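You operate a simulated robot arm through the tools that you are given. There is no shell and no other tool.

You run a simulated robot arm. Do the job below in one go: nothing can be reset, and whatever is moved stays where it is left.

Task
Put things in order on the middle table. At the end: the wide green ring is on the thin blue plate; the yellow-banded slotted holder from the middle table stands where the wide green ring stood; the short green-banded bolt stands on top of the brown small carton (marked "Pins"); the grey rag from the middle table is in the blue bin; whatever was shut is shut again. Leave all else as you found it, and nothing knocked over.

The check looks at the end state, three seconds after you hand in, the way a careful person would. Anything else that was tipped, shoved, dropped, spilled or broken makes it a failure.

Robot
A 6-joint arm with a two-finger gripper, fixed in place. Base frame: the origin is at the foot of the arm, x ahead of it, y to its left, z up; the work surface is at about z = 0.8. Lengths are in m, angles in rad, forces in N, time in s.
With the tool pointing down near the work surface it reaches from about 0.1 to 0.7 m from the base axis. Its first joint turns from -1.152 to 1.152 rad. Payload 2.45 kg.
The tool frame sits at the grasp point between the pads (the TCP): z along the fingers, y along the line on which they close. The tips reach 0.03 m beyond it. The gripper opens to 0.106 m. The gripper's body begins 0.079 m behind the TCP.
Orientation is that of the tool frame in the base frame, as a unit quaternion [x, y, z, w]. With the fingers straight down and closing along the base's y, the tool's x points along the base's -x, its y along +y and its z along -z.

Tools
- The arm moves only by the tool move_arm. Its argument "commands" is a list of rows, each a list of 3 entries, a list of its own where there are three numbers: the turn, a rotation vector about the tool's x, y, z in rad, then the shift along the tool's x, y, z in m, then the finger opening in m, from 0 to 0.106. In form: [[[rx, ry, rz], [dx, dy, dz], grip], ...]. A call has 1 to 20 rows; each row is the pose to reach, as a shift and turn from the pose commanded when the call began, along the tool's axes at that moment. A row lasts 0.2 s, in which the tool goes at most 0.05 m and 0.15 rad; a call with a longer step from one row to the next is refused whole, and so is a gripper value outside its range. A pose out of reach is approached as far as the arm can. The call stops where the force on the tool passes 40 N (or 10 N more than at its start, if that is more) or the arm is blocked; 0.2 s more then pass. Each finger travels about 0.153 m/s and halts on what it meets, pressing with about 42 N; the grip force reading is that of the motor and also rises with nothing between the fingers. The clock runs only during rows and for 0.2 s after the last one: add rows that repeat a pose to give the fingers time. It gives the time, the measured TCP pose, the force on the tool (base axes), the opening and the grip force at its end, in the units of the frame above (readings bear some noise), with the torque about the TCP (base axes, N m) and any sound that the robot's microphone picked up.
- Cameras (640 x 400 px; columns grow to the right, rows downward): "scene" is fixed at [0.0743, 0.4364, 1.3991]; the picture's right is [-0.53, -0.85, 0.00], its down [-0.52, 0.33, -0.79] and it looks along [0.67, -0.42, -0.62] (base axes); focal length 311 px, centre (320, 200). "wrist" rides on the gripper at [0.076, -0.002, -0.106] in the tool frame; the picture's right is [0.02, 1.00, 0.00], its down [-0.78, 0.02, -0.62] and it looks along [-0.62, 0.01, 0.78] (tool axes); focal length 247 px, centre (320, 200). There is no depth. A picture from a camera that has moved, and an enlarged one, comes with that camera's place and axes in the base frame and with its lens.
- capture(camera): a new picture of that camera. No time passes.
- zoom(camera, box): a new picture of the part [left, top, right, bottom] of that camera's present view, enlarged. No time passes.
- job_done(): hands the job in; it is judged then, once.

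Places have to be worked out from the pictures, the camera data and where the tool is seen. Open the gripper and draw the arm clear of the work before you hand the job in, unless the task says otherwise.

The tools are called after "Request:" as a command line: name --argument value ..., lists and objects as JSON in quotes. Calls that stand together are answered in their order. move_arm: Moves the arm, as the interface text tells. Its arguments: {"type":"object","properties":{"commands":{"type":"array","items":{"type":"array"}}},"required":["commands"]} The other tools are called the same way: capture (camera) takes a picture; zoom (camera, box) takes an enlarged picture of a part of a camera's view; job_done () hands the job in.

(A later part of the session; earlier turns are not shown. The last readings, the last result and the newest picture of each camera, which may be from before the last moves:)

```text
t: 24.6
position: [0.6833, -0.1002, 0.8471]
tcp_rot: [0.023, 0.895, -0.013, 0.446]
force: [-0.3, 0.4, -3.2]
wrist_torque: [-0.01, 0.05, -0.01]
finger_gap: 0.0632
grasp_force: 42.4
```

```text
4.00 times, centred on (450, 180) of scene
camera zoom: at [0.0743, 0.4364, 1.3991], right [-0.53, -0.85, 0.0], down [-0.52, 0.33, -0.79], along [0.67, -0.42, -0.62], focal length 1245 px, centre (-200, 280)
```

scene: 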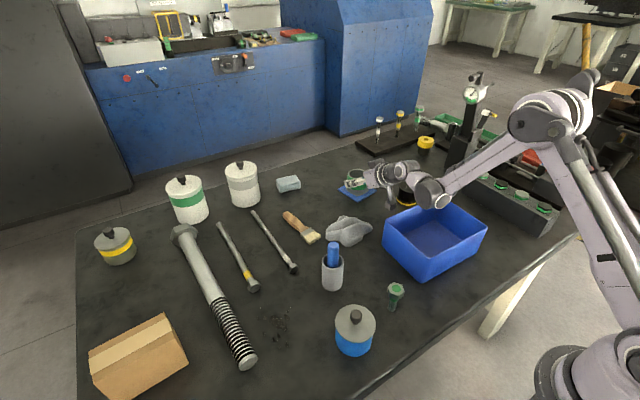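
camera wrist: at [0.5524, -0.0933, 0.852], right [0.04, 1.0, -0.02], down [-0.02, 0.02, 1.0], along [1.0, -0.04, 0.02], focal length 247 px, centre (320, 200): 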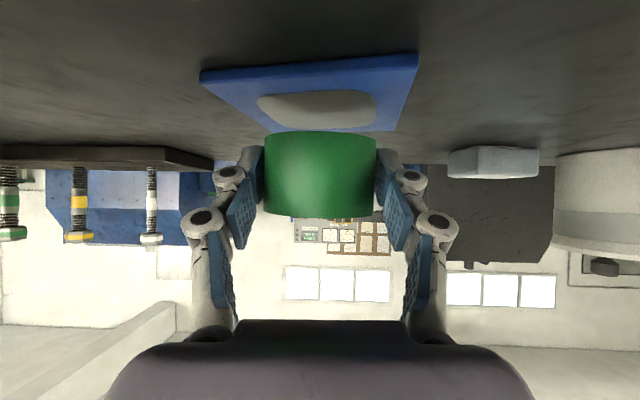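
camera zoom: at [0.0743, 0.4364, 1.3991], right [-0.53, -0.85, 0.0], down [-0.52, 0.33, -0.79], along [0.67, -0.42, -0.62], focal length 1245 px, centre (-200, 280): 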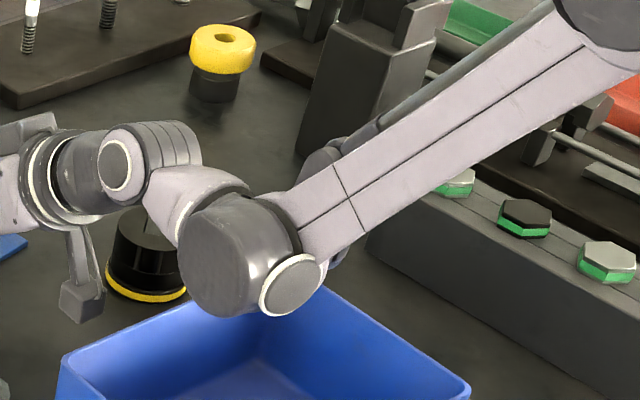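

The bin rim computes to z≈0.883, leaving about 2+ cm under the wrist joint, so it is safe to continue. I'll lower the ring in small steps toward the plate.

Request:
move_arm --commands '[[[0, 0, 0], [0.0032, 0, 0.0024], 0.055], [[0, 0, 0], [0.0056, 0, 0.0042], 0.055], [[0, 0, 0], [0.0056, 0, 0.0042], 0.055]]'

Request:
zoom --camera "wrist" --box '[180, 20, 460, 230]'

Request:
zoom --camera "scene" --box '[320, 150, 400, 210]'

```text
t: 25.4
position: [0.6841, -0.0996, 0.8432]
tcp_rot: [0.024, 0.895, -0.012, 0.445]
force: [0.2, 0.3, -2.5]
wrist_torque: [-0.01, 0.04, 0.0]
finger_gap: 0.0635
grasp_force: 42.0
```

```text
1.90 times, centred on (320, 125) of wrist
camera zoom: at [0.5525, -0.0931, 0.8457], right [0.04, 1.0, -0.02], down [-0.02, 0.02, 1.0], along [1.0, -0.04, 0.02], focal length 470 px, centre (320, 343)
```

zoom: 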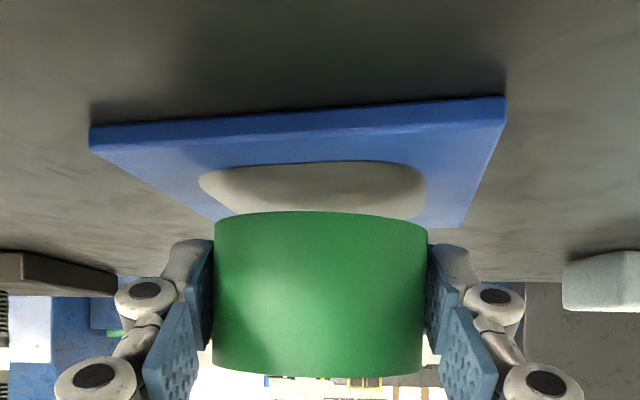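

```text
6.67 times, centred on (360, 180) of scene
camera zoom: at [0.0743, 0.4364, 1.3991], right [-0.53, -0.85, 0.0], down [-0.52, 0.33, -0.79], along [0.67, -0.42, -0.62], focal length 2074 px, centre (53, 333)
```

zoom: 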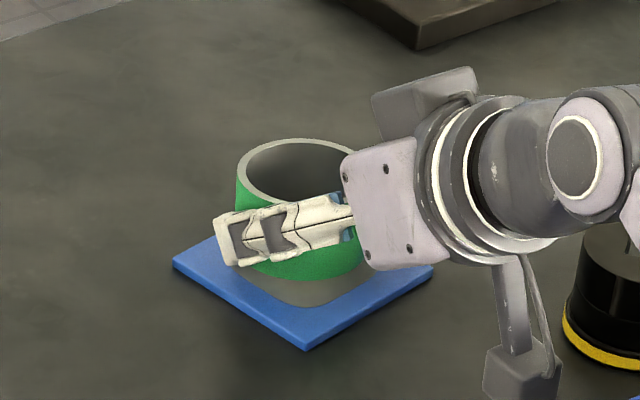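

The ring's lower edge is still about 9–11 mm above the plate (plate top ≈ 0.805). I'll lower further in small increments.

Request:
move_arm --commands '[[[0, 0, 0], [0.0024, 0, 0.0018], 0.055], [[0, 0, 0], [0.0048, 0, 0.0036], 0.055], [[0, 0, 0], [0.0048, 0, 0.0036], 0.055]]'

Request:
zoom --camera "wrist" --box '[180, 20, 460, 230]'

```text
t: 26.2
position: [0.6846, -0.0979, 0.8357]
tcp_rot: [0.023, 0.895, -0.013, 0.445]
force: [0.4, 0.5, -2.1]
wrist_torque: [0.02, 0.04, 0.01]
finger_gap: 0.0635
grasp_force: 41.6
```

```text
1.90 times, centred on (320, 125) of wrist
camera zoom: at [0.5525, -0.0935, 0.8398], right [0.04, 1.0, -0.02], down [-0.02, 0.02, 1.0], along [1.0, -0.04, 0.02], focal length 470 px, centre (320, 343)
```

zoom: 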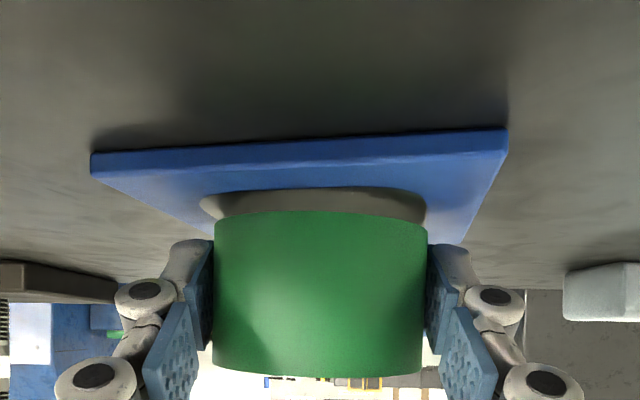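

About 5 mm gap remains; lowering 3 mm more, then in 1 mm steps while watching force.

Request:
move_arm --commands '[[[0, 0, 0], [0.0012, 0, 0.0009], 0.055], [[0, 0, 0], [0.0024, 0, 0.0018], 0.055], [[0, 0, 0], [0.0024, 0, 0.0018], 0.055]]'

Request:
zoom --camera "wrist" --box '[180, 20, 460, 230]'

```text
t: 27.0
position: [0.6839, -0.0998, 0.8351]
tcp_rot: [0.024, 0.894, -0.013, 0.447]
force: [-2.7, -0.6, 10.4]
wrist_torque: [-0.2, -0.42, -0.03]
finger_gap: 0.0636
grasp_force: 41.6
```

```text
1.90 times, centred on (320, 125) of wrist
camera zoom: at [0.5527, -0.0933, 0.8373], right [0.04, 1.0, -0.02], down [-0.03, 0.02, 1.0], along [1.0, -0.04, 0.03], focal length 470 px, centre (320, 343)
```

zoom: 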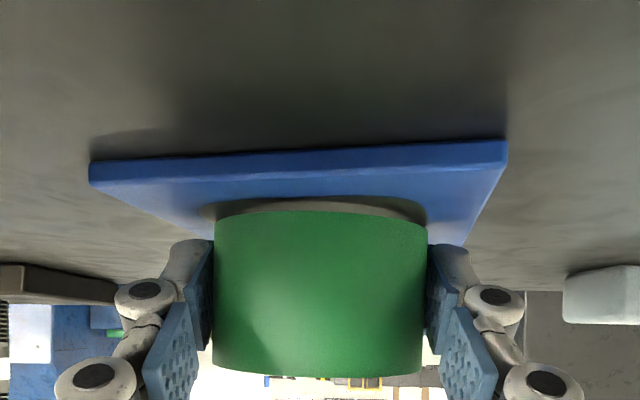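

Contact is felt (≈12 N change, at the ring's far edge) so the ring is on the plate within about 3° of flat. I'll relieve the pressure slightly and open the fingers.

Request:
move_arm --commands '[[[0, 0, 0], [-0.0007, 0, -0.0005], 0.055], [[0, 0, 0], [-0.0007, 0, -0.0005], 0.066], [[0, 0, 0], [-0.0007, 0, -0.0005], 0.072], [[0, 0, 0], [-0.0007, 0, -0.0005], 0.082], [[0, 0, 0], [-0.0007, 0, -0.0005], 0.084], [[0, 0, 0], [-0.0007, 0, -0.0005], 0.084]]'

Request:
capture --camera "wrist"

Request:
zoom --camera "scene" --box '[320, 150, 400, 210]'

```text
t: 28.4
position: [0.6838, -0.0993, 0.8337]
tcp_rot: [0.023, 0.895, -0.013, 0.445]
force: [-0.2, 0.2, 1.0]
wrist_torque: [-0.02, -0.01, -0.02]
finger_gap: 0.0839
grasp_force: 0.0
```

```text
taken
camera wrist: at [0.5526, -0.0934, 0.8376], right [0.04, 1.0, -0.02], down [-0.02, 0.02, 1.0], along [1.0, -0.04, 0.02], focal length 247 px, centre (320, 200)
```

wrist: 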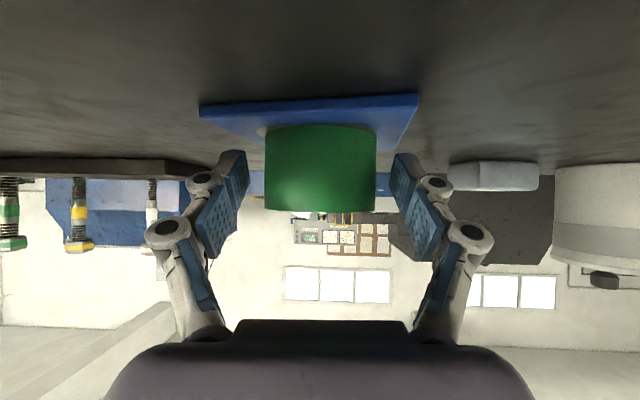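

```text
6.67 times, centred on (360, 180) of scene
camera zoom: at [0.0743, 0.4364, 1.3991], right [-0.53, -0.85, 0.0], down [-0.52, 0.33, -0.79], along [0.67, -0.42, -0.62], focal length 2074 px, centre (53, 333)
```

zoom: 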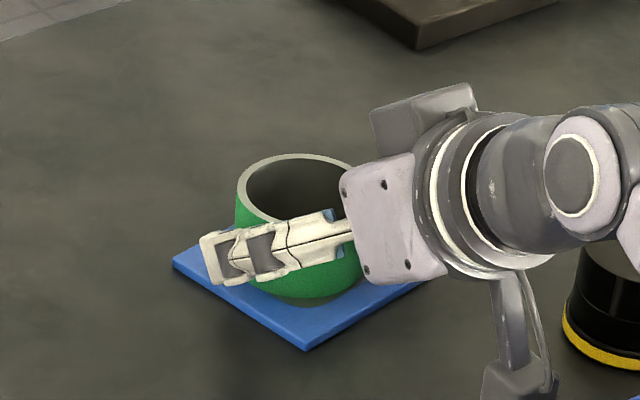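

The ring is free and lies flat on the plate. I'll withdraw straight up 10 cm, then return the tool to vertical.

Request:
move_arm --commands '[[[0, 0, 0], [-0.016, 0, -0.012], 0.086], [[0, 0, 0], [-0.04, 0, -0.03], 0.09], [[0, 0, 0], [-0.064, 0, -0.048], 0.09], [[0, 0, 0], [-0.096, 0, -0.0724], 0.09], [[0, 0.13, 0], [-0.11, 0, -0.095], 0.09], [[0, 0.26, 0], [-0.115, 0, -0.115], 0.09], [[0, 0.39, 0], [-0.115, 0, -0.135], 0.09], [[0, 0.52, 0], [-0.115, 0, -0.15], 0.09], [[0, 0.65, 0], [-0.115, 0, -0.16], 0.09], [[0, 0.78, 0], [-0.115, 0, -0.17], 0.09], [[0, 0.925, 0], [-0.115, 0, -0.18], 0.09], [[0, 0.925, 0], [-0.115, 0, -0.18], 0.09]]'

Request:
capture --camera "wrist"

Request:
capture --camera "scene"

Request:
zoom --camera "scene" --box '[330, 150, 430, 220]'

```text
t: 31.0
position: [0.6092, -0.0946, 1.0349]
tcp_rot: [0.027, 1.0, 0.0, -0.001]
force: [-0.3, 0.1, -0.3]
wrist_torque: [-0.02, 0.02, 0.02]
finger_gap: 0.0901
grasp_force: 0.0
```

```text
taken
camera wrist: at [0.533, -0.0915, 1.1416], right [0.03, 1.0, 0.0], down [0.78, -0.02, 0.62], along [0.62, -0.02, -0.79], focal length 247 px, centre (320, 200)
```

wrist: 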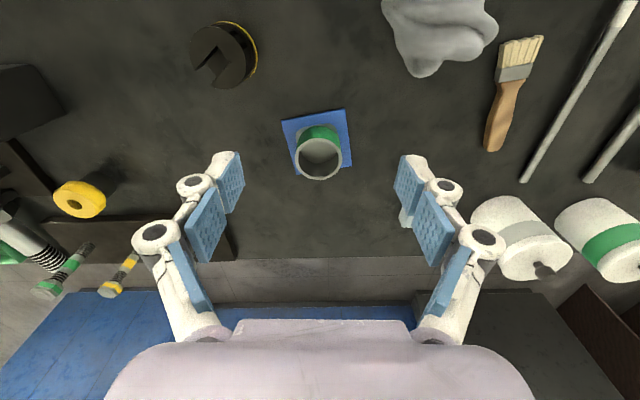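

```text
taken
```

scene: 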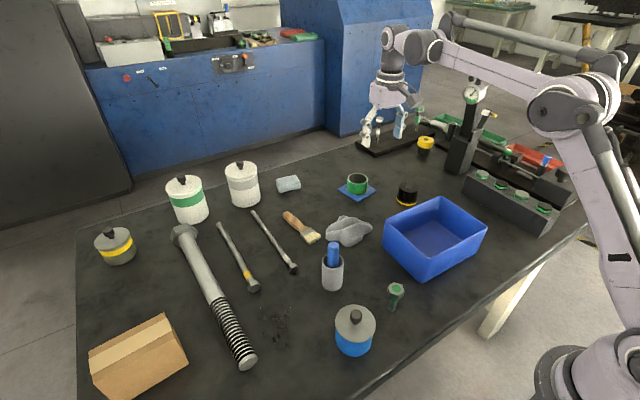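

```text
5.71 times, centred on (380, 185) of scene
camera zoom: at [0.0743, 0.4364, 1.3991], right [-0.53, -0.85, 0.0], down [-0.52, 0.33, -0.79], along [0.67, -0.42, -0.62], focal length 1778 px, centre (-23, 286)
```

zoom: 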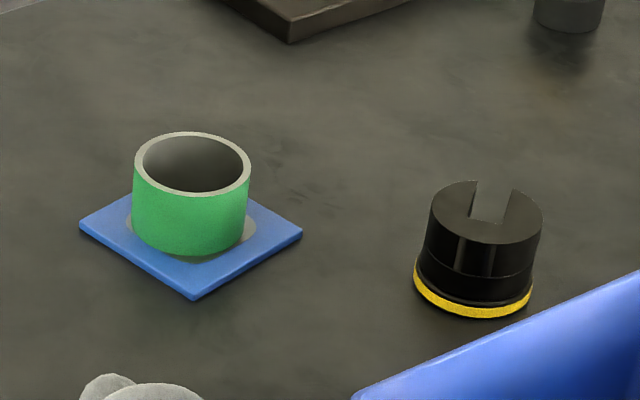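

The ring is standing flat in the middle of the plate. Next the holder: I place it at about (0.574, -0.194), ~0.06 m diameter, top z≈0.852. I'll hover above it for a closer view.

Request:
move_arm --commands '[[[0, 0, -0.013], [0.0075, -0.0253, 0.0], 0.09], [[0, 0, -0.027], [0.0149, -0.0506, 0.02], 0.09], [[0, 0, -0.04], [0.0223, -0.0759, 0.045], 0.09], [[0, 0, -0.054], [0.0297, -0.1012, 0.07], 0.09], [[0, 0, -0.054], [0.0297, -0.1012, 0.07], 0.09]]'

Request:
capture --camera "wrist"

Request:
zoom --camera "scene" --box '[360, 130, 460, 220]'

```text
t: 32.2
position: [0.5748, -0.1949, 0.9646]
tcp_rot: [-0.001, 1.0, -0.002, -0.001]
force: [-0.2, -0.1, -0.1]
wrist_torque: [0.0, 0.0, 0.0]
finger_gap: 0.0901
grasp_force: 0.0
```

```text
taken
camera wrist: at [0.4983, -0.1954, 1.0716], right [-0.02, 1.0, 0.0], down [0.78, 0.02, 0.62], along [0.62, 0.01, -0.78], focal length 247 px, centre (320, 200)
```

wrist: 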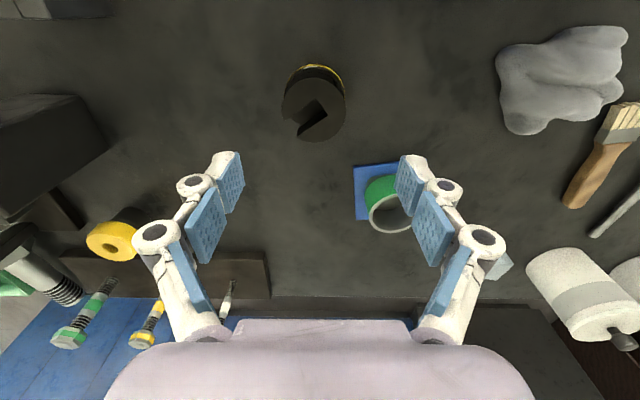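

```text
4.44 times, centred on (410, 175) of scene
camera zoom: at [0.0743, 0.4364, 1.3991], right [-0.53, -0.85, 0.0], down [-0.52, 0.33, -0.79], along [0.67, -0.42, -0.62], focal length 1383 px, centre (-80, 311)
```

zoom: 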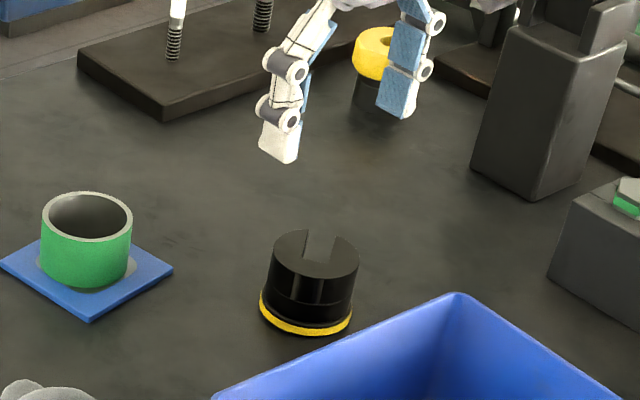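

I'll zoom the wrist view onto the holder for a precise centre and slot direction.

Request:
zoom --camera "wrist" --box '[240, 40, 400, 160]'

```text
3.33 times, centred on (320, 100) of wrist
camera zoom: at [0.4983, -0.1954, 1.0716], right [-0.02, 1.0, 0.0], down [0.78, 0.02, 0.62], along [0.62, 0.01, -0.78], focal length 823 px, centre (320, 533)
```

zoom: 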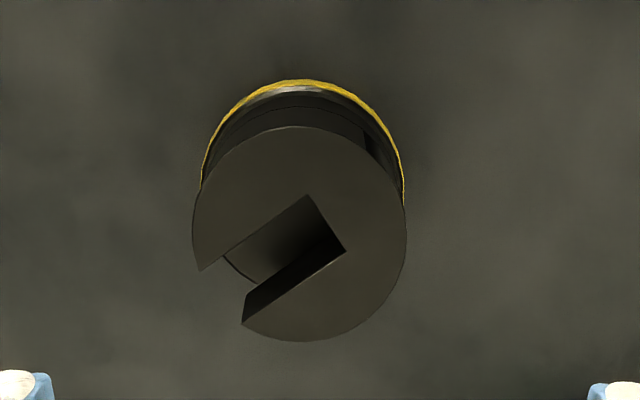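

The holder's axis is at about (0.573, -0.200), body ~0.057 m, base band ~0.064 m. I'll centre over it and descend with open fingers to z≈0.842.

Request:
move_arm --commands '[[[0, 0, 0], [0.0016, -0.005, 0.02], 0.09], [[0, 0, 0], [0.0016, -0.005, 0.045], 0.09], [[0, 0, 0], [0.0016, -0.005, 0.07], 0.09], [[0, 0, 0], [0.0016, -0.005, 0.095], 0.09], [[0, 0, 0], [0.0016, -0.005, 0.112], 0.09], [[0, 0, 0], [0.0016, -0.005, 0.1226], 0.09], [[0, 0, 0], [0.0016, -0.005, 0.1226], 0.09]]'

Request:
capture --camera "wrist"

Request:
zoom --camera "scene" --box '[360, 130, 460, 220]'

```text
t: 33.8
position: [0.5735, -0.1999, 0.8433]
tcp_rot: [0.0, 1.0, -0.001, -0.001]
force: [1.0, 0.2, 0.7]
wrist_torque: [-0.02, -0.02, 0.01]
finger_gap: 0.0898
grasp_force: 0.1
```

```text
taken
camera wrist: at [0.4965, -0.2007, 0.949], right [-0.02, 1.0, 0.0], down [0.78, 0.02, 0.62], along [0.62, 0.01, -0.78], focal length 247 px, centre (320, 200)
```

wrist: 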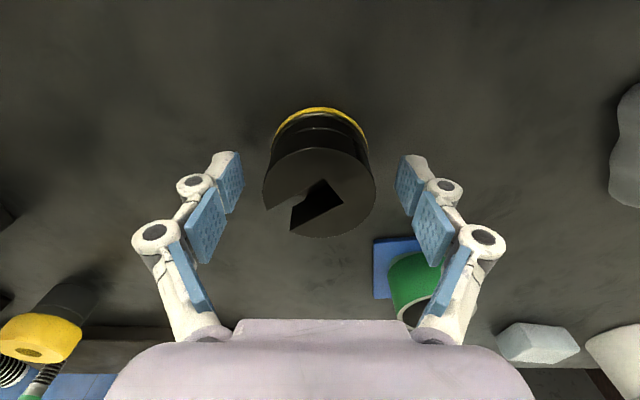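

```text
4.44 times, centred on (410, 175) of scene
camera zoom: at [0.0743, 0.4364, 1.3991], right [-0.53, -0.85, 0.0], down [-0.52, 0.33, -0.79], along [0.67, -0.42, -0.62], focal length 1383 px, centre (-80, 311)
```

zoom: 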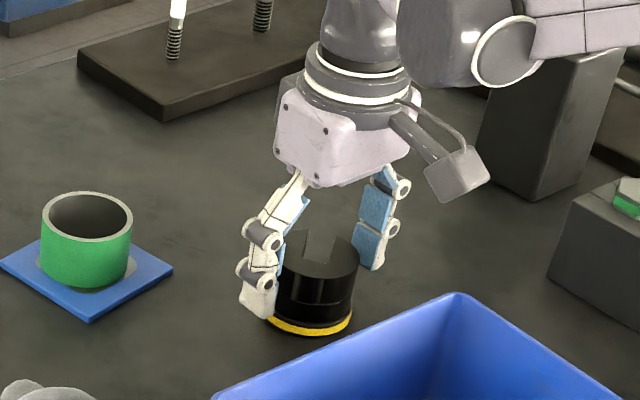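

The holder is centred between the pads. Closing the gripper on it.

Request:
move_arm --commands '[[[0, 0, 0], [0, 0, 0], 0.07], [[0, 0, 0], [0, 0, 0], 0.05], [[0, 0, 0], [0, 0, 0], 0.05], [[0, 0, 0], [0, 0, 0], 0.05]]'

Request:
capture --camera "wrist"

```text
t: 34.8
position: [0.5729, -0.1992, 0.843]
tcp_rot: [0.0, 1.0, -0.001, -0.001]
force: [1.1, -1.6, 4.8]
wrist_torque: [0.0, 0.03, -0.04]
finger_gap: 0.0561
grasp_force: 41.7
```

```text
taken
camera wrist: at [0.4965, -0.2008, 0.9494], right [-0.02, 1.0, 0.0], down [0.78, 0.02, 0.62], along [0.62, 0.01, -0.78], focal length 247 px, centre (320, 200)
```

wrist: 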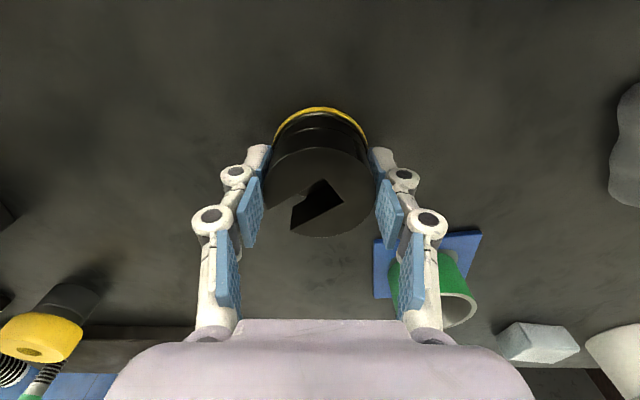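

Held at 0.0561 m. I'll lift straight up 13 cm.

Request:
move_arm --commands '[[[0, 0, 0], [0, 0, -0.01], 0.05], [[0, 0, 0], [0, 0, -0.04], 0.05], [[0, 0, 0], [0, 0, -0.08], 0.05], [[0, 0, 0], [0, 0, -0.12], 0.05], [[0, 0, 0], [0, 0, -0.14], 0.05], [[0, 0, 0], [0, 0, -0.14], 0.05]]'

Request:
capture --camera "wrist"

Request:
capture --camera "scene"

```text
t: 36.2
position: [0.5716, -0.1979, 0.982]
tcp_rot: [0.001, 1.0, -0.001, -0.001]
force: [0.3, 0.7, -8.2]
wrist_torque: [-0.02, -0.01, 0.04]
finger_gap: 0.0563
grasp_force: 42.3
```

```text
taken
camera wrist: at [0.4956, -0.2006, 1.0886], right [-0.02, 1.0, 0.0], down [0.78, 0.02, 0.62], along [0.62, 0.01, -0.78], focal length 247 px, centre (320, 200)
```

wrist: 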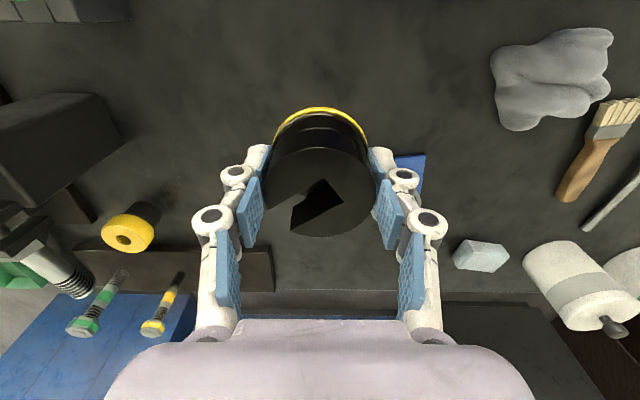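

```text
taken
```

scene: 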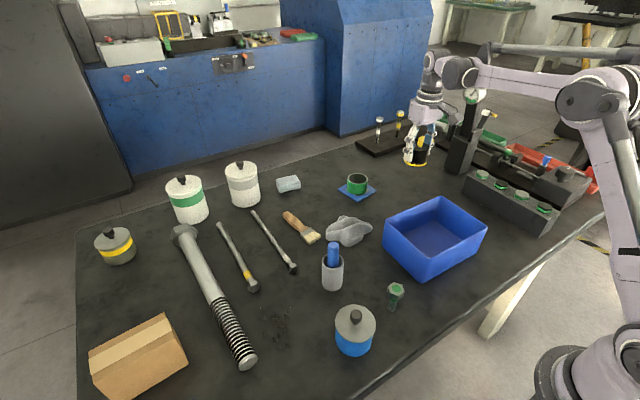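

The holder (~0.85 kg) is held securely. I'll carry it over to the ring's old spot at (0.333, -0.279), staying high.

Request:
move_arm --commands '[[[0, 0, 0], [0.03, -0.01, 0], 0.05], [[0, 0, 0], [0.07, -0.0235, 0], 0.05], [[0, 0, 0], [0.11, -0.037, 0], 0.05], [[0, 0, 0], [0.15, -0.05, 0], 0.05], [[0, 0, 0], [0.19, -0.0635, 0], 0.05], [[0, 0, 0], [0.225, -0.0755, 0], 0.05], [[0, 0, 0], [0.239, -0.0805, 0], 0.05], [[0, 0, 0], [0.239, -0.0805, 0], 0.05]]'

Request:
capture --camera "wrist"

Request:
capture --camera "scene"

```text
t: 38.0
position: [0.3352, -0.2807, 0.9832]
tcp_rot: [0.001, 1.0, -0.002, -0.001]
force: [0.5, 0.0, -7.6]
wrist_torque: [-0.03, 0.03, 0.03]
finger_gap: 0.0562
grasp_force: 42.7
```

```text
taken
camera wrist: at [0.2577, -0.2811, 1.0899], right [-0.02, 1.0, 0.0], down [0.78, 0.02, 0.62], along [0.62, 0.01, -0.78], focal length 247 px, centre (320, 200)
```

wrist: 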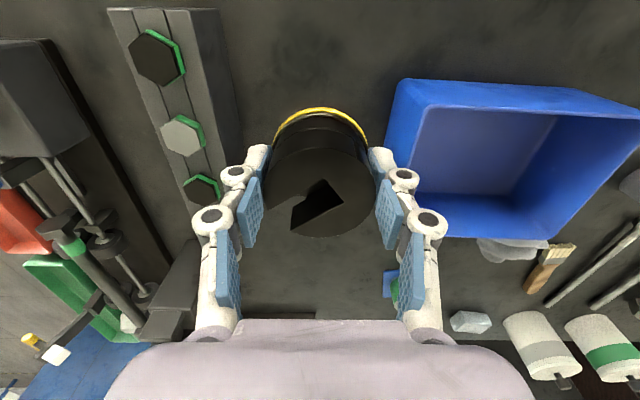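

```text
taken
```

scene: 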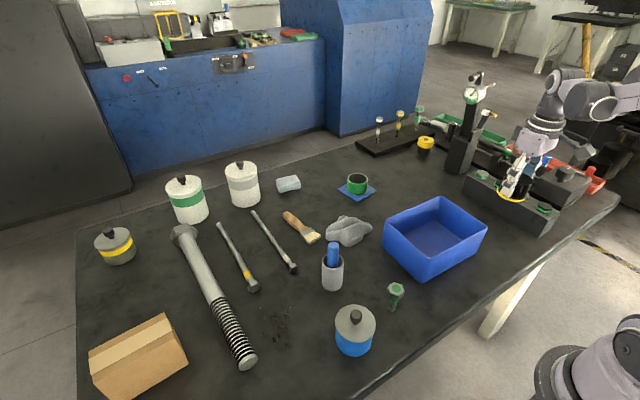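

TCP is over (0.334, -0.279), clear of the block and bin. Descending most of the way, 13 cm.

Request:
move_arm --commands '[[[0, 0, 0], [0, 0, 0.03], 0.05], [[0, 0, 0], [0, 0, 0.065], 0.05], [[0, 0, 0], [0, 0, 0.1], 0.05], [[0, 0, 0], [0, 0, 0.12], 0.05], [[0, 0, 0], [0, 0, 0.132], 0.05], [[0, 0, 0], [0, 0, 0.132], 0.05]]'

Request:
capture --camera "wrist"

Request:
zoom --camera "scene" --box '[440, 150, 560, 260]'

```text
t: 39.4
position: [0.3352, -0.2793, 0.8513]
tcp_rot: [-0.001, 1.0, -0.002, -0.001]
force: [0.0, 0.4, -8.3]
wrist_torque: [-0.01, 0.01, 0.0]
finger_gap: 0.0562
grasp_force: 42.1
```

```text
taken
camera wrist: at [0.2578, -0.2808, 0.9572], right [-0.02, 1.0, 0.0], down [0.78, 0.02, 0.62], along [0.62, 0.01, -0.78], focal length 247 px, centre (320, 200)
```

wrist: 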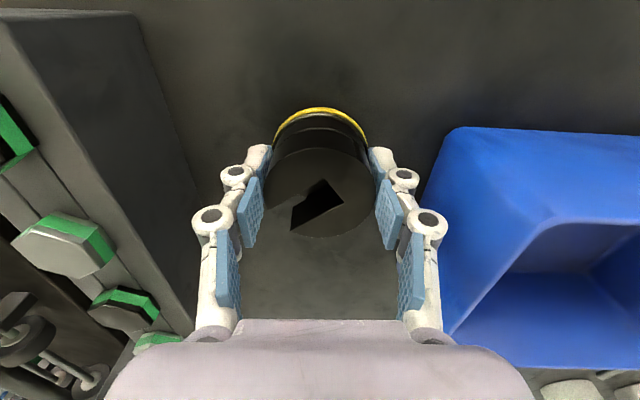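

```text
3.64 times, centred on (500, 205) of scene
camera zoom: at [0.0744, 0.4363, 1.3991], right [-0.53, -0.85, 0.0], down [-0.52, 0.33, -0.79], along [0.67, -0.42, -0.62], focal length 1132 px, centre (-334, 182)
```

zoom: 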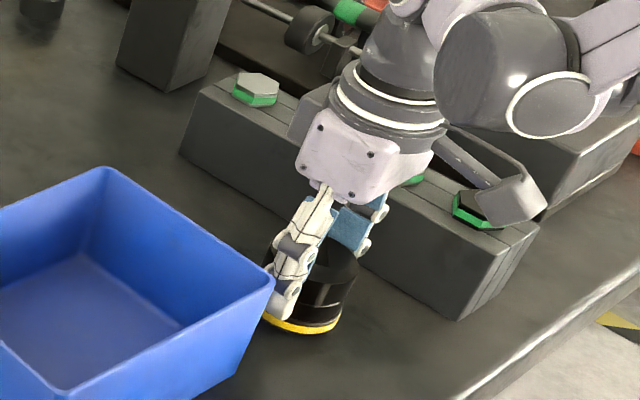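

About 7–8 mm to the table remain; lowering 6 mm, then 1 mm at a time.

Request:
move_arm --commands '[[[0, 0, 0], [0, 0, 0.003], 0.05], [[0, 0, 0], [0, 0, 0.006], 0.05], [[0, 0, 0], [0, 0, 0.006], 0.05]]'

Request:
move_arm --commands '[[[0, 0, 0], [0, 0, 0.001], 0.05], [[0, 0, 0], [0, 0, 0.001], 0.05]]'

```text
t: 40.2
position: [0.3346, -0.28, 0.8451]
tcp_rot: [0.001, 1.0, -0.001, -0.001]
force: [0.3, 0.2, -7.8]
wrist_torque: [-0.05, 0.0, 0.03]
finger_gap: 0.0564
grasp_force: 42.1
```

```text
t: 40.8
position: [0.3333, -0.2815, 0.8442]
tcp_rot: [0.0, 1.0, -0.001, -0.001]
force: [-2.0, -0.7, -7.4]
wrist_torque: [-0.04, 0.02, -0.01]
finger_gap: 0.0565
grasp_force: 41.7
```

No contact yet (force still about -7.5 N, the holder's weight); continue in 1 mm steps.

Request:
move_arm --commands '[[[0, 0, 0], [0, 0, 0.001], 0.05], [[0, 0, 0], [0, 0, 0.001], 0.05]]'

```text
t: 41.4
position: [0.334, -0.2809, 0.8431]
tcp_rot: [-0.001, 1.0, -0.001, 0.0]
force: [0.5, -0.2, -7.4]
wrist_torque: [-0.03, -0.01, 0.02]
finger_gap: 0.0564
grasp_force: 42.3
```

Request:
move_arm --commands '[[[0, 0, 0], [0, 0, 0.001], 0.05], [[0, 0, 0], [0, 0, 0.001], 0.05]]'

Request:
zoom --camera "scene" --box '[460, 190, 540, 250]'

```text
t: 42.0
position: [0.3345, -0.2793, 0.8437]
tcp_rot: [-0.001, 1.0, 0.0, 0.0]
force: [2.4, -1.5, 31.6]
wrist_torque: [0.13, 0.16, -0.18]
finger_gap: 0.0563
grasp_force: 42.2
```

```text
6.67 times, centred on (500, 220) of scene
camera zoom: at [0.074, 0.4367, 1.399], right [-0.53, -0.85, 0.0], down [-0.52, 0.33, -0.79], along [0.67, -0.42, -0.62], focal length 2074 px, centre (-880, 67)
```

zoom: 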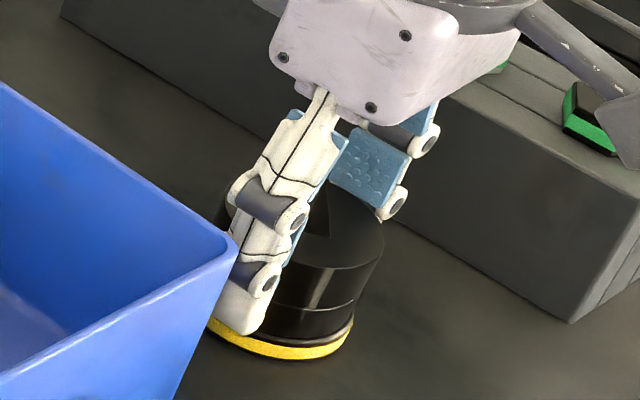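

Firm, level contact with the table (+31 N, negligible torque). I'll back off slightly and open the fingers.

Request:
move_arm --commands '[[[0, 0, 0], [0, 0, -0.0008], 0.05], [[0, 0, 0], [0, 0, -0.0008], 0.058], [[0, 0, 0], [0, 0, -0.0008], 0.064], [[0, 0, 0], [0, 0, -0.0008], 0.074], [[0, 0, 0], [0, 0, -0.0008], 0.08], [[0, 0, 0], [0, 0, -0.0008], 0.08]]'

Request:
capture --camera "wrist"

Request:
zoom --camera "scene" --box '[460, 190, 540, 250]'

```text
t: 43.4
position: [0.3333, -0.2802, 0.8433]
tcp_rot: [0.0, 1.0, -0.001, -0.002]
force: [0.5, -0.6, 0.8]
wrist_torque: [0.02, -0.02, -0.01]
finger_gap: 0.0797
grasp_force: 0.2
```

```text
taken
camera wrist: at [0.2571, -0.2813, 0.9493], right [-0.02, 1.0, 0.0], down [0.78, 0.02, 0.62], along [0.62, 0.01, -0.78], focal length 247 px, centre (320, 200)
```

wrist: 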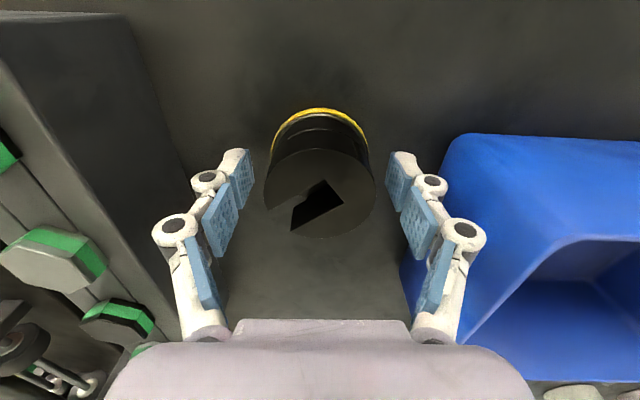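

```text
6.67 times, centred on (500, 220) of scene
camera zoom: at [0.0743, 0.4364, 1.3991], right [-0.53, -0.85, 0.0], down [-0.52, 0.33, -0.79], along [0.67, -0.42, -0.62], focal length 2074 px, centre (-880, 67)
```

zoom: 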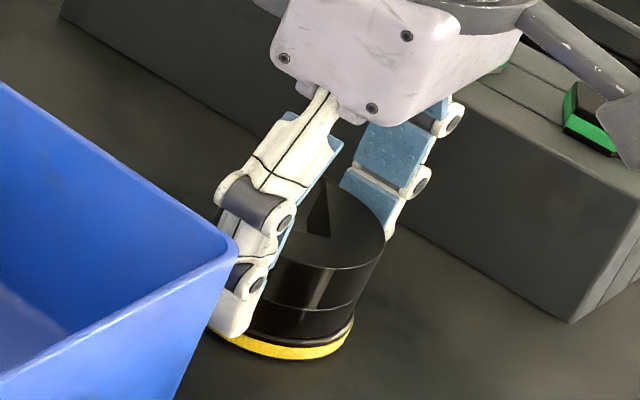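

The holder stands free in the ring's old place. I'll withdraw straight up.

Request:
move_arm --commands '[[[0, 0, 0], [0, 0, -0.02], 0.08], [[0, 0, 0], [0, 0, -0.05], 0.08], [[0, 0, 0], [0, 0, -0.09], 0.08], [[0, 0, 0], [0, 0, -0.13], 0.08], [[0, 0, 0], [0, 0, -0.17], 0.09], [[0, 0, 0], [0, 0, -0.17], 0.09]]'

Request:
capture --camera "wrist"

Request:
capture --camera "scene"

```text
t: 44.8
position: [0.3346, -0.2788, 1.0124]
tcp_rot: [0.0, 1.0, 0.0, -0.001]
force: [-0.6, -0.5, 0.0]
wrist_torque: [0.0, -0.02, 0.01]
finger_gap: 0.0899
grasp_force: 0.1
```

```text
taken
camera wrist: at [0.2577, -0.28, 1.1194], right [-0.02, 1.0, 0.0], down [0.78, 0.02, 0.62], along [0.62, 0.01, -0.78], focal length 247 px, centre (320, 200)
```

wrist: 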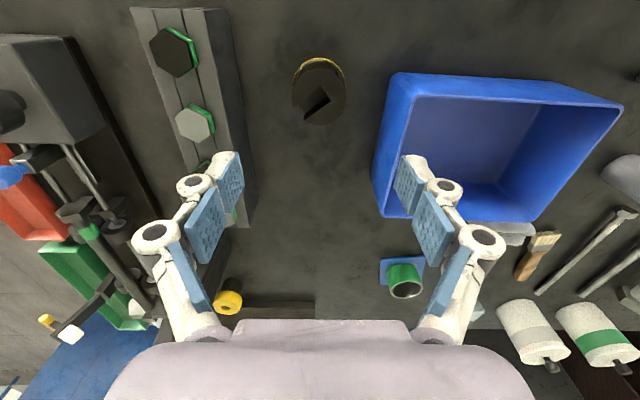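

```text
taken
```

scene: 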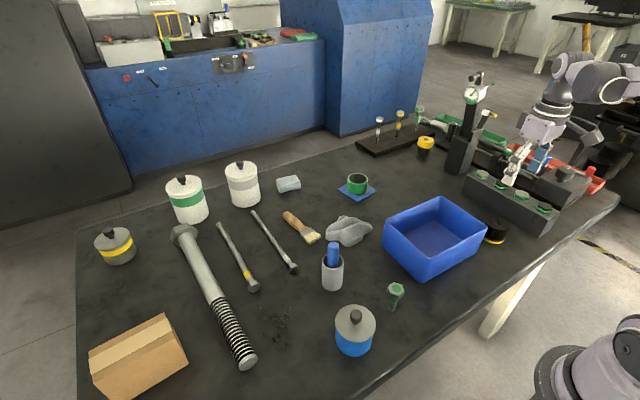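

Holder in place and upright. Next the rag near (0.55, 0.05); I'll move over it for a good look.

Request:
move_arm --commands '[[[0, 0, 0], [-0.02, 0.039, -0.01], 0.1], [[0, 0, 0], [-0.04, 0.078, -0.02], 0.106], [[0, 0, 0], [-0.06, 0.117, -0.02], 0.106], [[0, 0, 0], [-0.08, 0.156, -0.02], 0.106], [[0, 0, 0], [-0.1, 0.195, -0.02], 0.106], [[0, 0, 0], [-0.12, 0.234, -0.02], 0.106], [[0, 0, 0], [-0.14, 0.273, -0.02], 0.106], [[0, 0, 0], [-0.16, 0.31, -0.02], 0.106], [[0, 0, 0], [-0.16, 0.31, -0.02], 0.106]]'

Request:
capture --camera "wrist"

Request:
zoom --camera "wrist" --box '[220, 60, 420, 200]'

Request:
zoom --camera "scene" --box '[300, 190, 400, 270]'

```text
t: 46.8
position: [0.4947, 0.0316, 1.0328]
tcp_rot: [0.0, 1.0, -0.001, -0.001]
force: [0.9, 0.5, 0.4]
wrist_torque: [0.04, -0.01, 0.0]
finger_gap: 0.1059
grasp_force: 0.1
```

```text
taken
camera wrist: at [0.4179, 0.0302, 1.1392], right [-0.02, 1.0, 0.0], down [0.78, 0.02, 0.62], along [0.62, 0.01, -0.78], focal length 247 px, centre (320, 200)
```

wrist: 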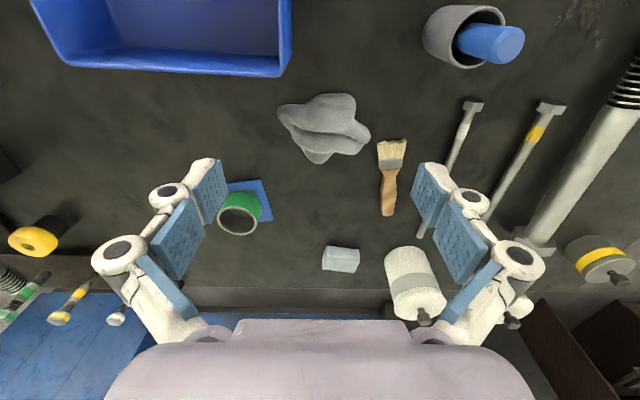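

```text
2.86 times, centred on (320, 130) of wrist
camera zoom: at [0.4179, 0.0302, 1.1392], right [-0.02, 1.0, 0.0], down [0.78, 0.02, 0.62], along [0.62, 0.01, -0.78], focal length 706 px, centre (320, 400)
```

zoom: 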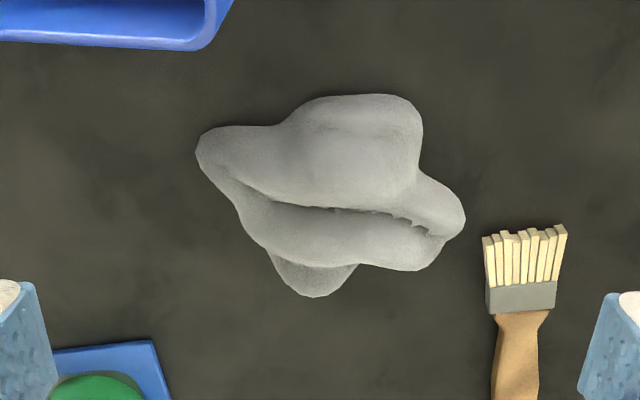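

```text
5.00 times, centred on (350, 230) of scene
camera zoom: at [0.0743, 0.4364, 1.3991], right [-0.53, -0.85, 0.0], down [-0.52, 0.33, -0.79], along [0.67, -0.42, -0.62], focal length 1556 px, centre (170, 50)
```

zoom: 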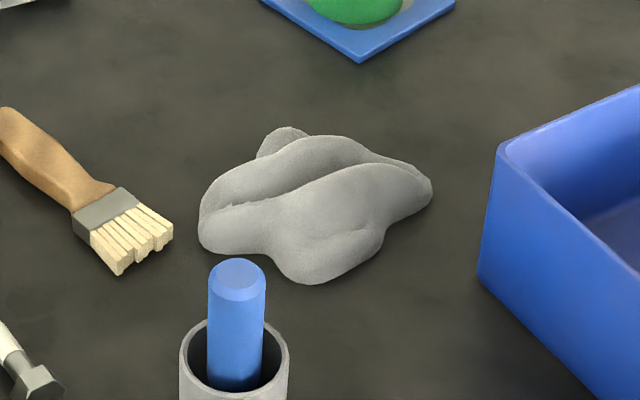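

The rag spans about x 0.505–0.606, y −0.025–0.10. A good grasp is across x at y≈0.005, where it is ~0.077 m wide. I'll yaw the tool 90° so the fingers close along x and hover over that point.

Request:
move_arm --commands '[[[0, 0, 0.143], [-0.0055, -0.0024, 0.0], 0.106], [[0, 0, 0.286], [-0.011, -0.0048, 0.0], 0.106], [[0, 0, 0.429], [-0.0166, -0.0073, 0.01], 0.106], [[0, 0, 0.571], [-0.0222, -0.0097, 0.02], 0.106], [[0, 0, 0.714], [-0.0277, -0.0121, 0.03], 0.106], [[0, 0, 0.857], [-0.0333, -0.0145, 0.04], 0.106], [[0, 0, 1.0], [-0.0388, -0.0169, 0.055], 0.106], [[0, 0, 1.143], [-0.0444, -0.0193, 0.065], 0.106], [[0, 0, 1.286], [-0.0499, -0.0218, 0.08], 0.106], [[0, 0, 1.428], [-0.0555, -0.0242, 0.09], 0.106], [[0, 0, 1.571], [-0.061, -0.0266, 0.1], 0.106], [[0, 0, 1.571], [-0.061, -0.0266, 0.1], 0.106]]'

Request:
capture --camera "wrist"

Request:
zoom --camera "scene" --box '[300, 150, 440, 260]'

```text
t: 49.4
position: [0.5551, 0.0023, 0.9323]
tcp_rot: [0.707, 0.707, -0.001, 0.0]
force: [1.1, -0.2, 1.0]
wrist_torque: [0.0, -0.01, 0.0]
finger_gap: 0.1061
grasp_force: 0.0
```

```text
taken
camera wrist: at [0.5531, 0.08, 1.038], right [1.0, 0.02, 0.0], down [0.02, -0.78, 0.62], along [0.01, -0.62, -0.78], focal length 247 px, centre (320, 200)
```

wrist: 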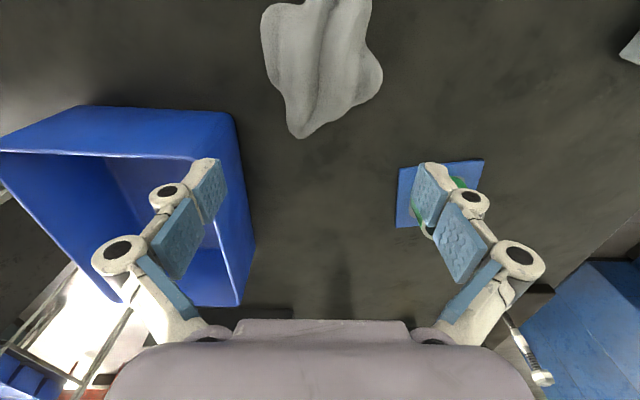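

```text
3.64 times, centred on (370, 205) of scene
camera zoom: at [0.0743, 0.4364, 1.3991], right [-0.53, -0.85, 0.0], down [-0.52, 0.33, -0.79], along [0.67, -0.42, -0.62], focal length 1132 px, centre (138, 182)
```

zoom: 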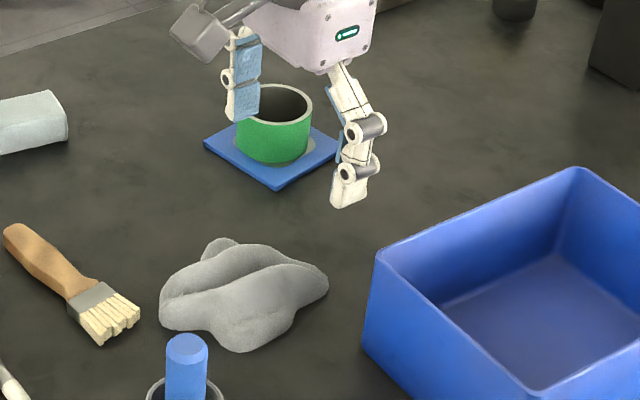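

I'll zoom the wrist view to see the rag outline at the grasp line.

Request:
zoom --camera "wrist" --box '[240, 0, 400, 150]'

```text
2.67 times, centred on (320, 75) of wrist
camera zoom: at [0.5531, 0.08, 1.038], right [1.0, 0.02, 0.0], down [0.02, -0.78, 0.62], along [0.01, -0.62, -0.78], focal length 659 px, centre (320, 533)
```

zoom: 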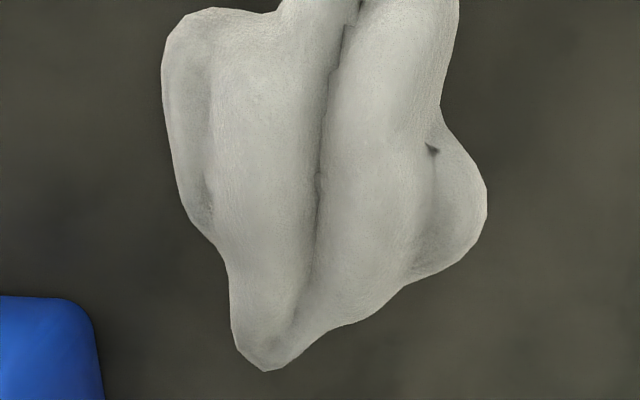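

The tapered tip would be a poor grip; the better place is y≈0.06, where the edges are parallel (x 0.505–0.594). I'll shift there and check.

Request:
move_arm --commands '[[[0, 0, 0], [0.029, -0.0028, 0], 0.106], [[0, 0, 0], [0.057, -0.0056, 0], 0.106], [[0, 0, 0], [0.057, -0.0056, 0.02], 0.106], [[0, 0, 0], [0.057, -0.0056, 0.02], 0.106]]'

Request:
capture --camera "wrist"

Request:
zoom --camera "wrist" --box '[220, 40, 420, 200]'

```text
t: 50.4
position: [0.5489, 0.0601, 0.9112]
tcp_rot: [0.707, 0.707, -0.002, 0.0]
force: [-0.1, -0.1, 0.2]
wrist_torque: [0.0, 0.03, 0.01]
finger_gap: 0.1058
grasp_force: 0.1
```

```text
taken
camera wrist: at [0.5472, 0.1369, 1.0177], right [1.0, 0.02, 0.0], down [0.02, -0.78, 0.62], along [0.01, -0.62, -0.78], focal length 247 px, centre (320, 200)
```

wrist: 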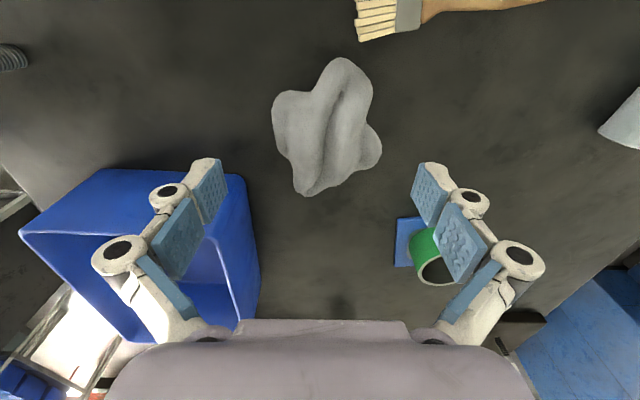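

```text
2.50 times, centred on (320, 120) of wrist
camera zoom: at [0.5472, 0.1369, 1.0177], right [1.0, 0.02, 0.0], down [0.02, -0.78, 0.62], along [0.01, -0.62, -0.78], focal length 617 px, centre (320, 400)
```

zoom: 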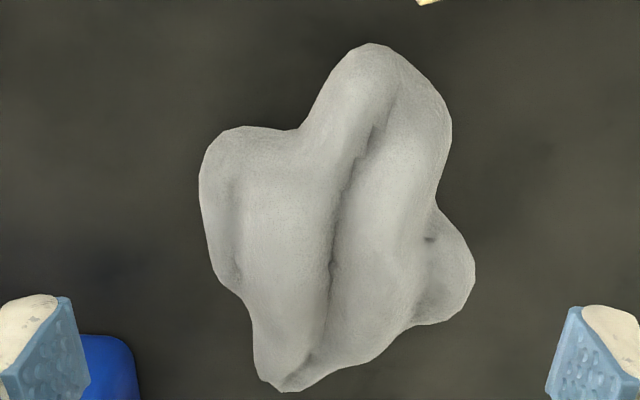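

The grasp line is clear on both sides (rag x 0.507–0.592 vs fingers 0.496–0.602). Descending to z≈0.834.

Request:
move_arm --commands '[[[0, 0, 0], [0.003, 0.0006, 0.02], 0.106], [[0, 0, 0], [0.003, 0.0006, 0.04], 0.106], [[0, 0, 0], [0.003, 0.0006, 0.058], 0.106], [[0, 0, 0], [0.003, 0.0006, 0.07], 0.106], [[0, 0, 0], [0.003, 0.0006, 0.0777], 0.106], [[0, 0, 0], [0.003, 0.0006, 0.0777], 0.106]]'

Request:
capture --camera "wrist"

Request:
zoom --camera "scene" --box '[300, 170, 420, 260]'

```text
t: 51.8
position: [0.5504, 0.0642, 0.835]
tcp_rot: [0.707, 0.707, -0.002, 0.0]
force: [0.1, -0.5, 0.6]
wrist_torque: [-0.02, -0.01, -0.01]
finger_gap: 0.106
grasp_force: 0.0
```

```text
taken
camera wrist: at [0.5481, 0.1407, 0.9405], right [1.0, 0.02, 0.0], down [0.02, -0.78, 0.62], along [0.01, -0.62, -0.78], focal length 247 px, centre (320, 200)
```

wrist: 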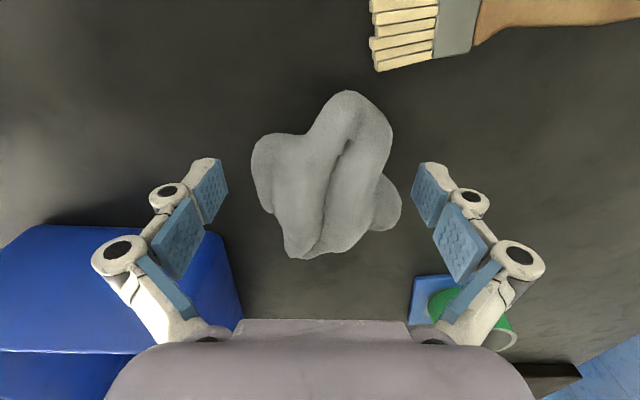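

```text
4.44 times, centred on (360, 215) of scene
camera zoom: at [0.0743, 0.4364, 1.3991], right [-0.53, -0.85, 0.0], down [-0.52, 0.33, -0.79], along [0.67, -0.42, -0.62], focal length 1383 px, centre (142, 133)
```

zoom: 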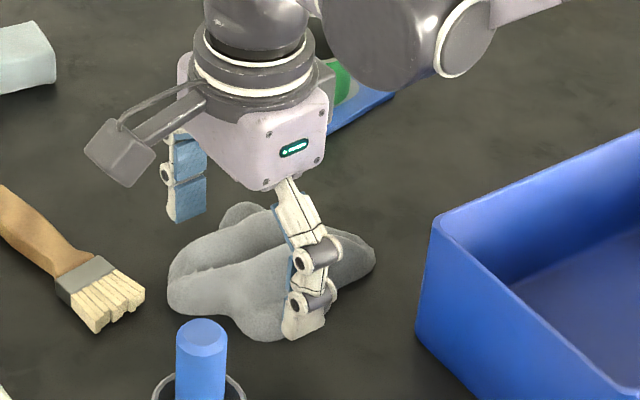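

The fingers straddle the rag without contact. Closing.

Request:
move_arm --commands '[[[0, 0, 0], [0, 0, 0], 0.09], [[0, 0, 0], [0, 0, 0], 0.07], [[0, 0, 0], [0, 0, 0], 0.05], [[0, 0, 0], [0, 0, 0], 0.03], [[0, 0, 0], [0, 0, 0], 0.03]]'

Request:
capture --camera "wrist"

Request:
zoom --camera "scene" --box '[300, 170, 420, 260]'

```text
t: 53.0
position: [0.5502, 0.0646, 0.8344]
tcp_rot: [0.707, 0.707, -0.001, 0.001]
force: [0.1, 0.9, 5.1]
wrist_torque: [-0.03, -0.08, -0.06]
finger_gap: 0.0522
grasp_force: 42.1
```

```text
taken
camera wrist: at [0.5481, 0.1406, 0.9409], right [1.0, 0.02, 0.0], down [0.02, -0.78, 0.62], along [0.01, -0.62, -0.78], focal length 247 px, centre (320, 200)
```

wrist: 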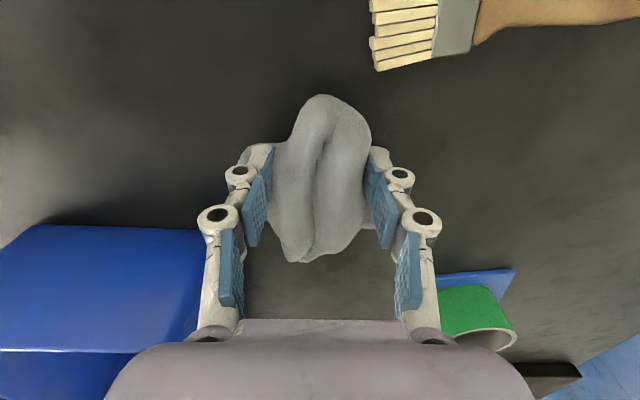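

```text
4.44 times, centred on (360, 215) of scene
camera zoom: at [0.0742, 0.4364, 1.3991], right [-0.53, -0.85, 0.0], down [-0.52, 0.33, -0.79], along [0.67, -0.42, -0.62], focal length 1383 px, centre (142, 133)
```

zoom: 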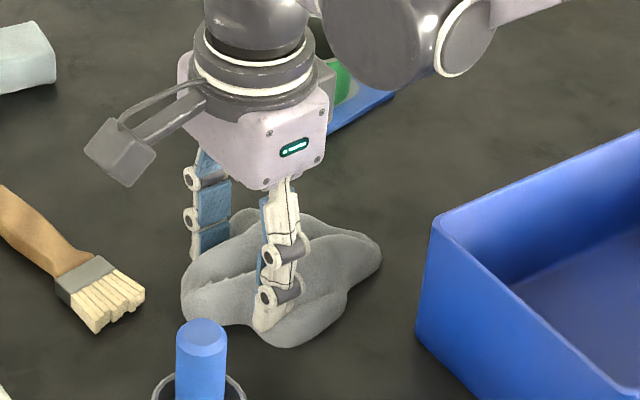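

The rag is gripped (0.052 m, 42 N). Lifting straight up 14 cm.

Request:
move_arm --commands '[[[0, 0, 0], [0, 0, -0.01], 0.03], [[0, 0, 0], [0, 0, -0.03], 0.03], [[0, 0, 0], [0, 0, -0.06], 0.03], [[0, 0, 0], [0, 0, -0.1], 0.03], [[0, 0, 0], [0, 0, -0.14], 0.03], [[0, 0, 0], [0, 0, -0.14], 0.03]]'

Request:
capture --camera "wrist"

Request:
capture --camera "scene"

```text
t: 54.4
position: [0.5493, 0.0651, 0.974]
tcp_rot: [0.707, 0.707, -0.001, 0.0]
force: [0.1, 1.1, -0.5]
wrist_torque: [-0.02, 0.01, -0.01]
finger_gap: 0.0522
grasp_force: 41.8
```

```text
taken
camera wrist: at [0.5482, 0.1414, 1.0807], right [1.0, 0.02, 0.0], down [0.02, -0.78, 0.62], along [0.01, -0.62, -0.78], focal length 247 px, centre (320, 200)
```

wrist: 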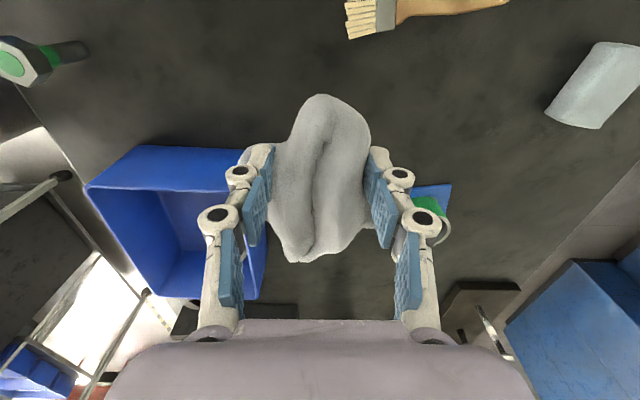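

```text
taken
```

scene: 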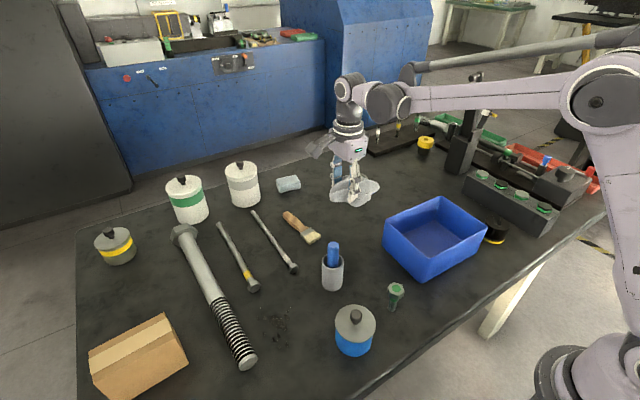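

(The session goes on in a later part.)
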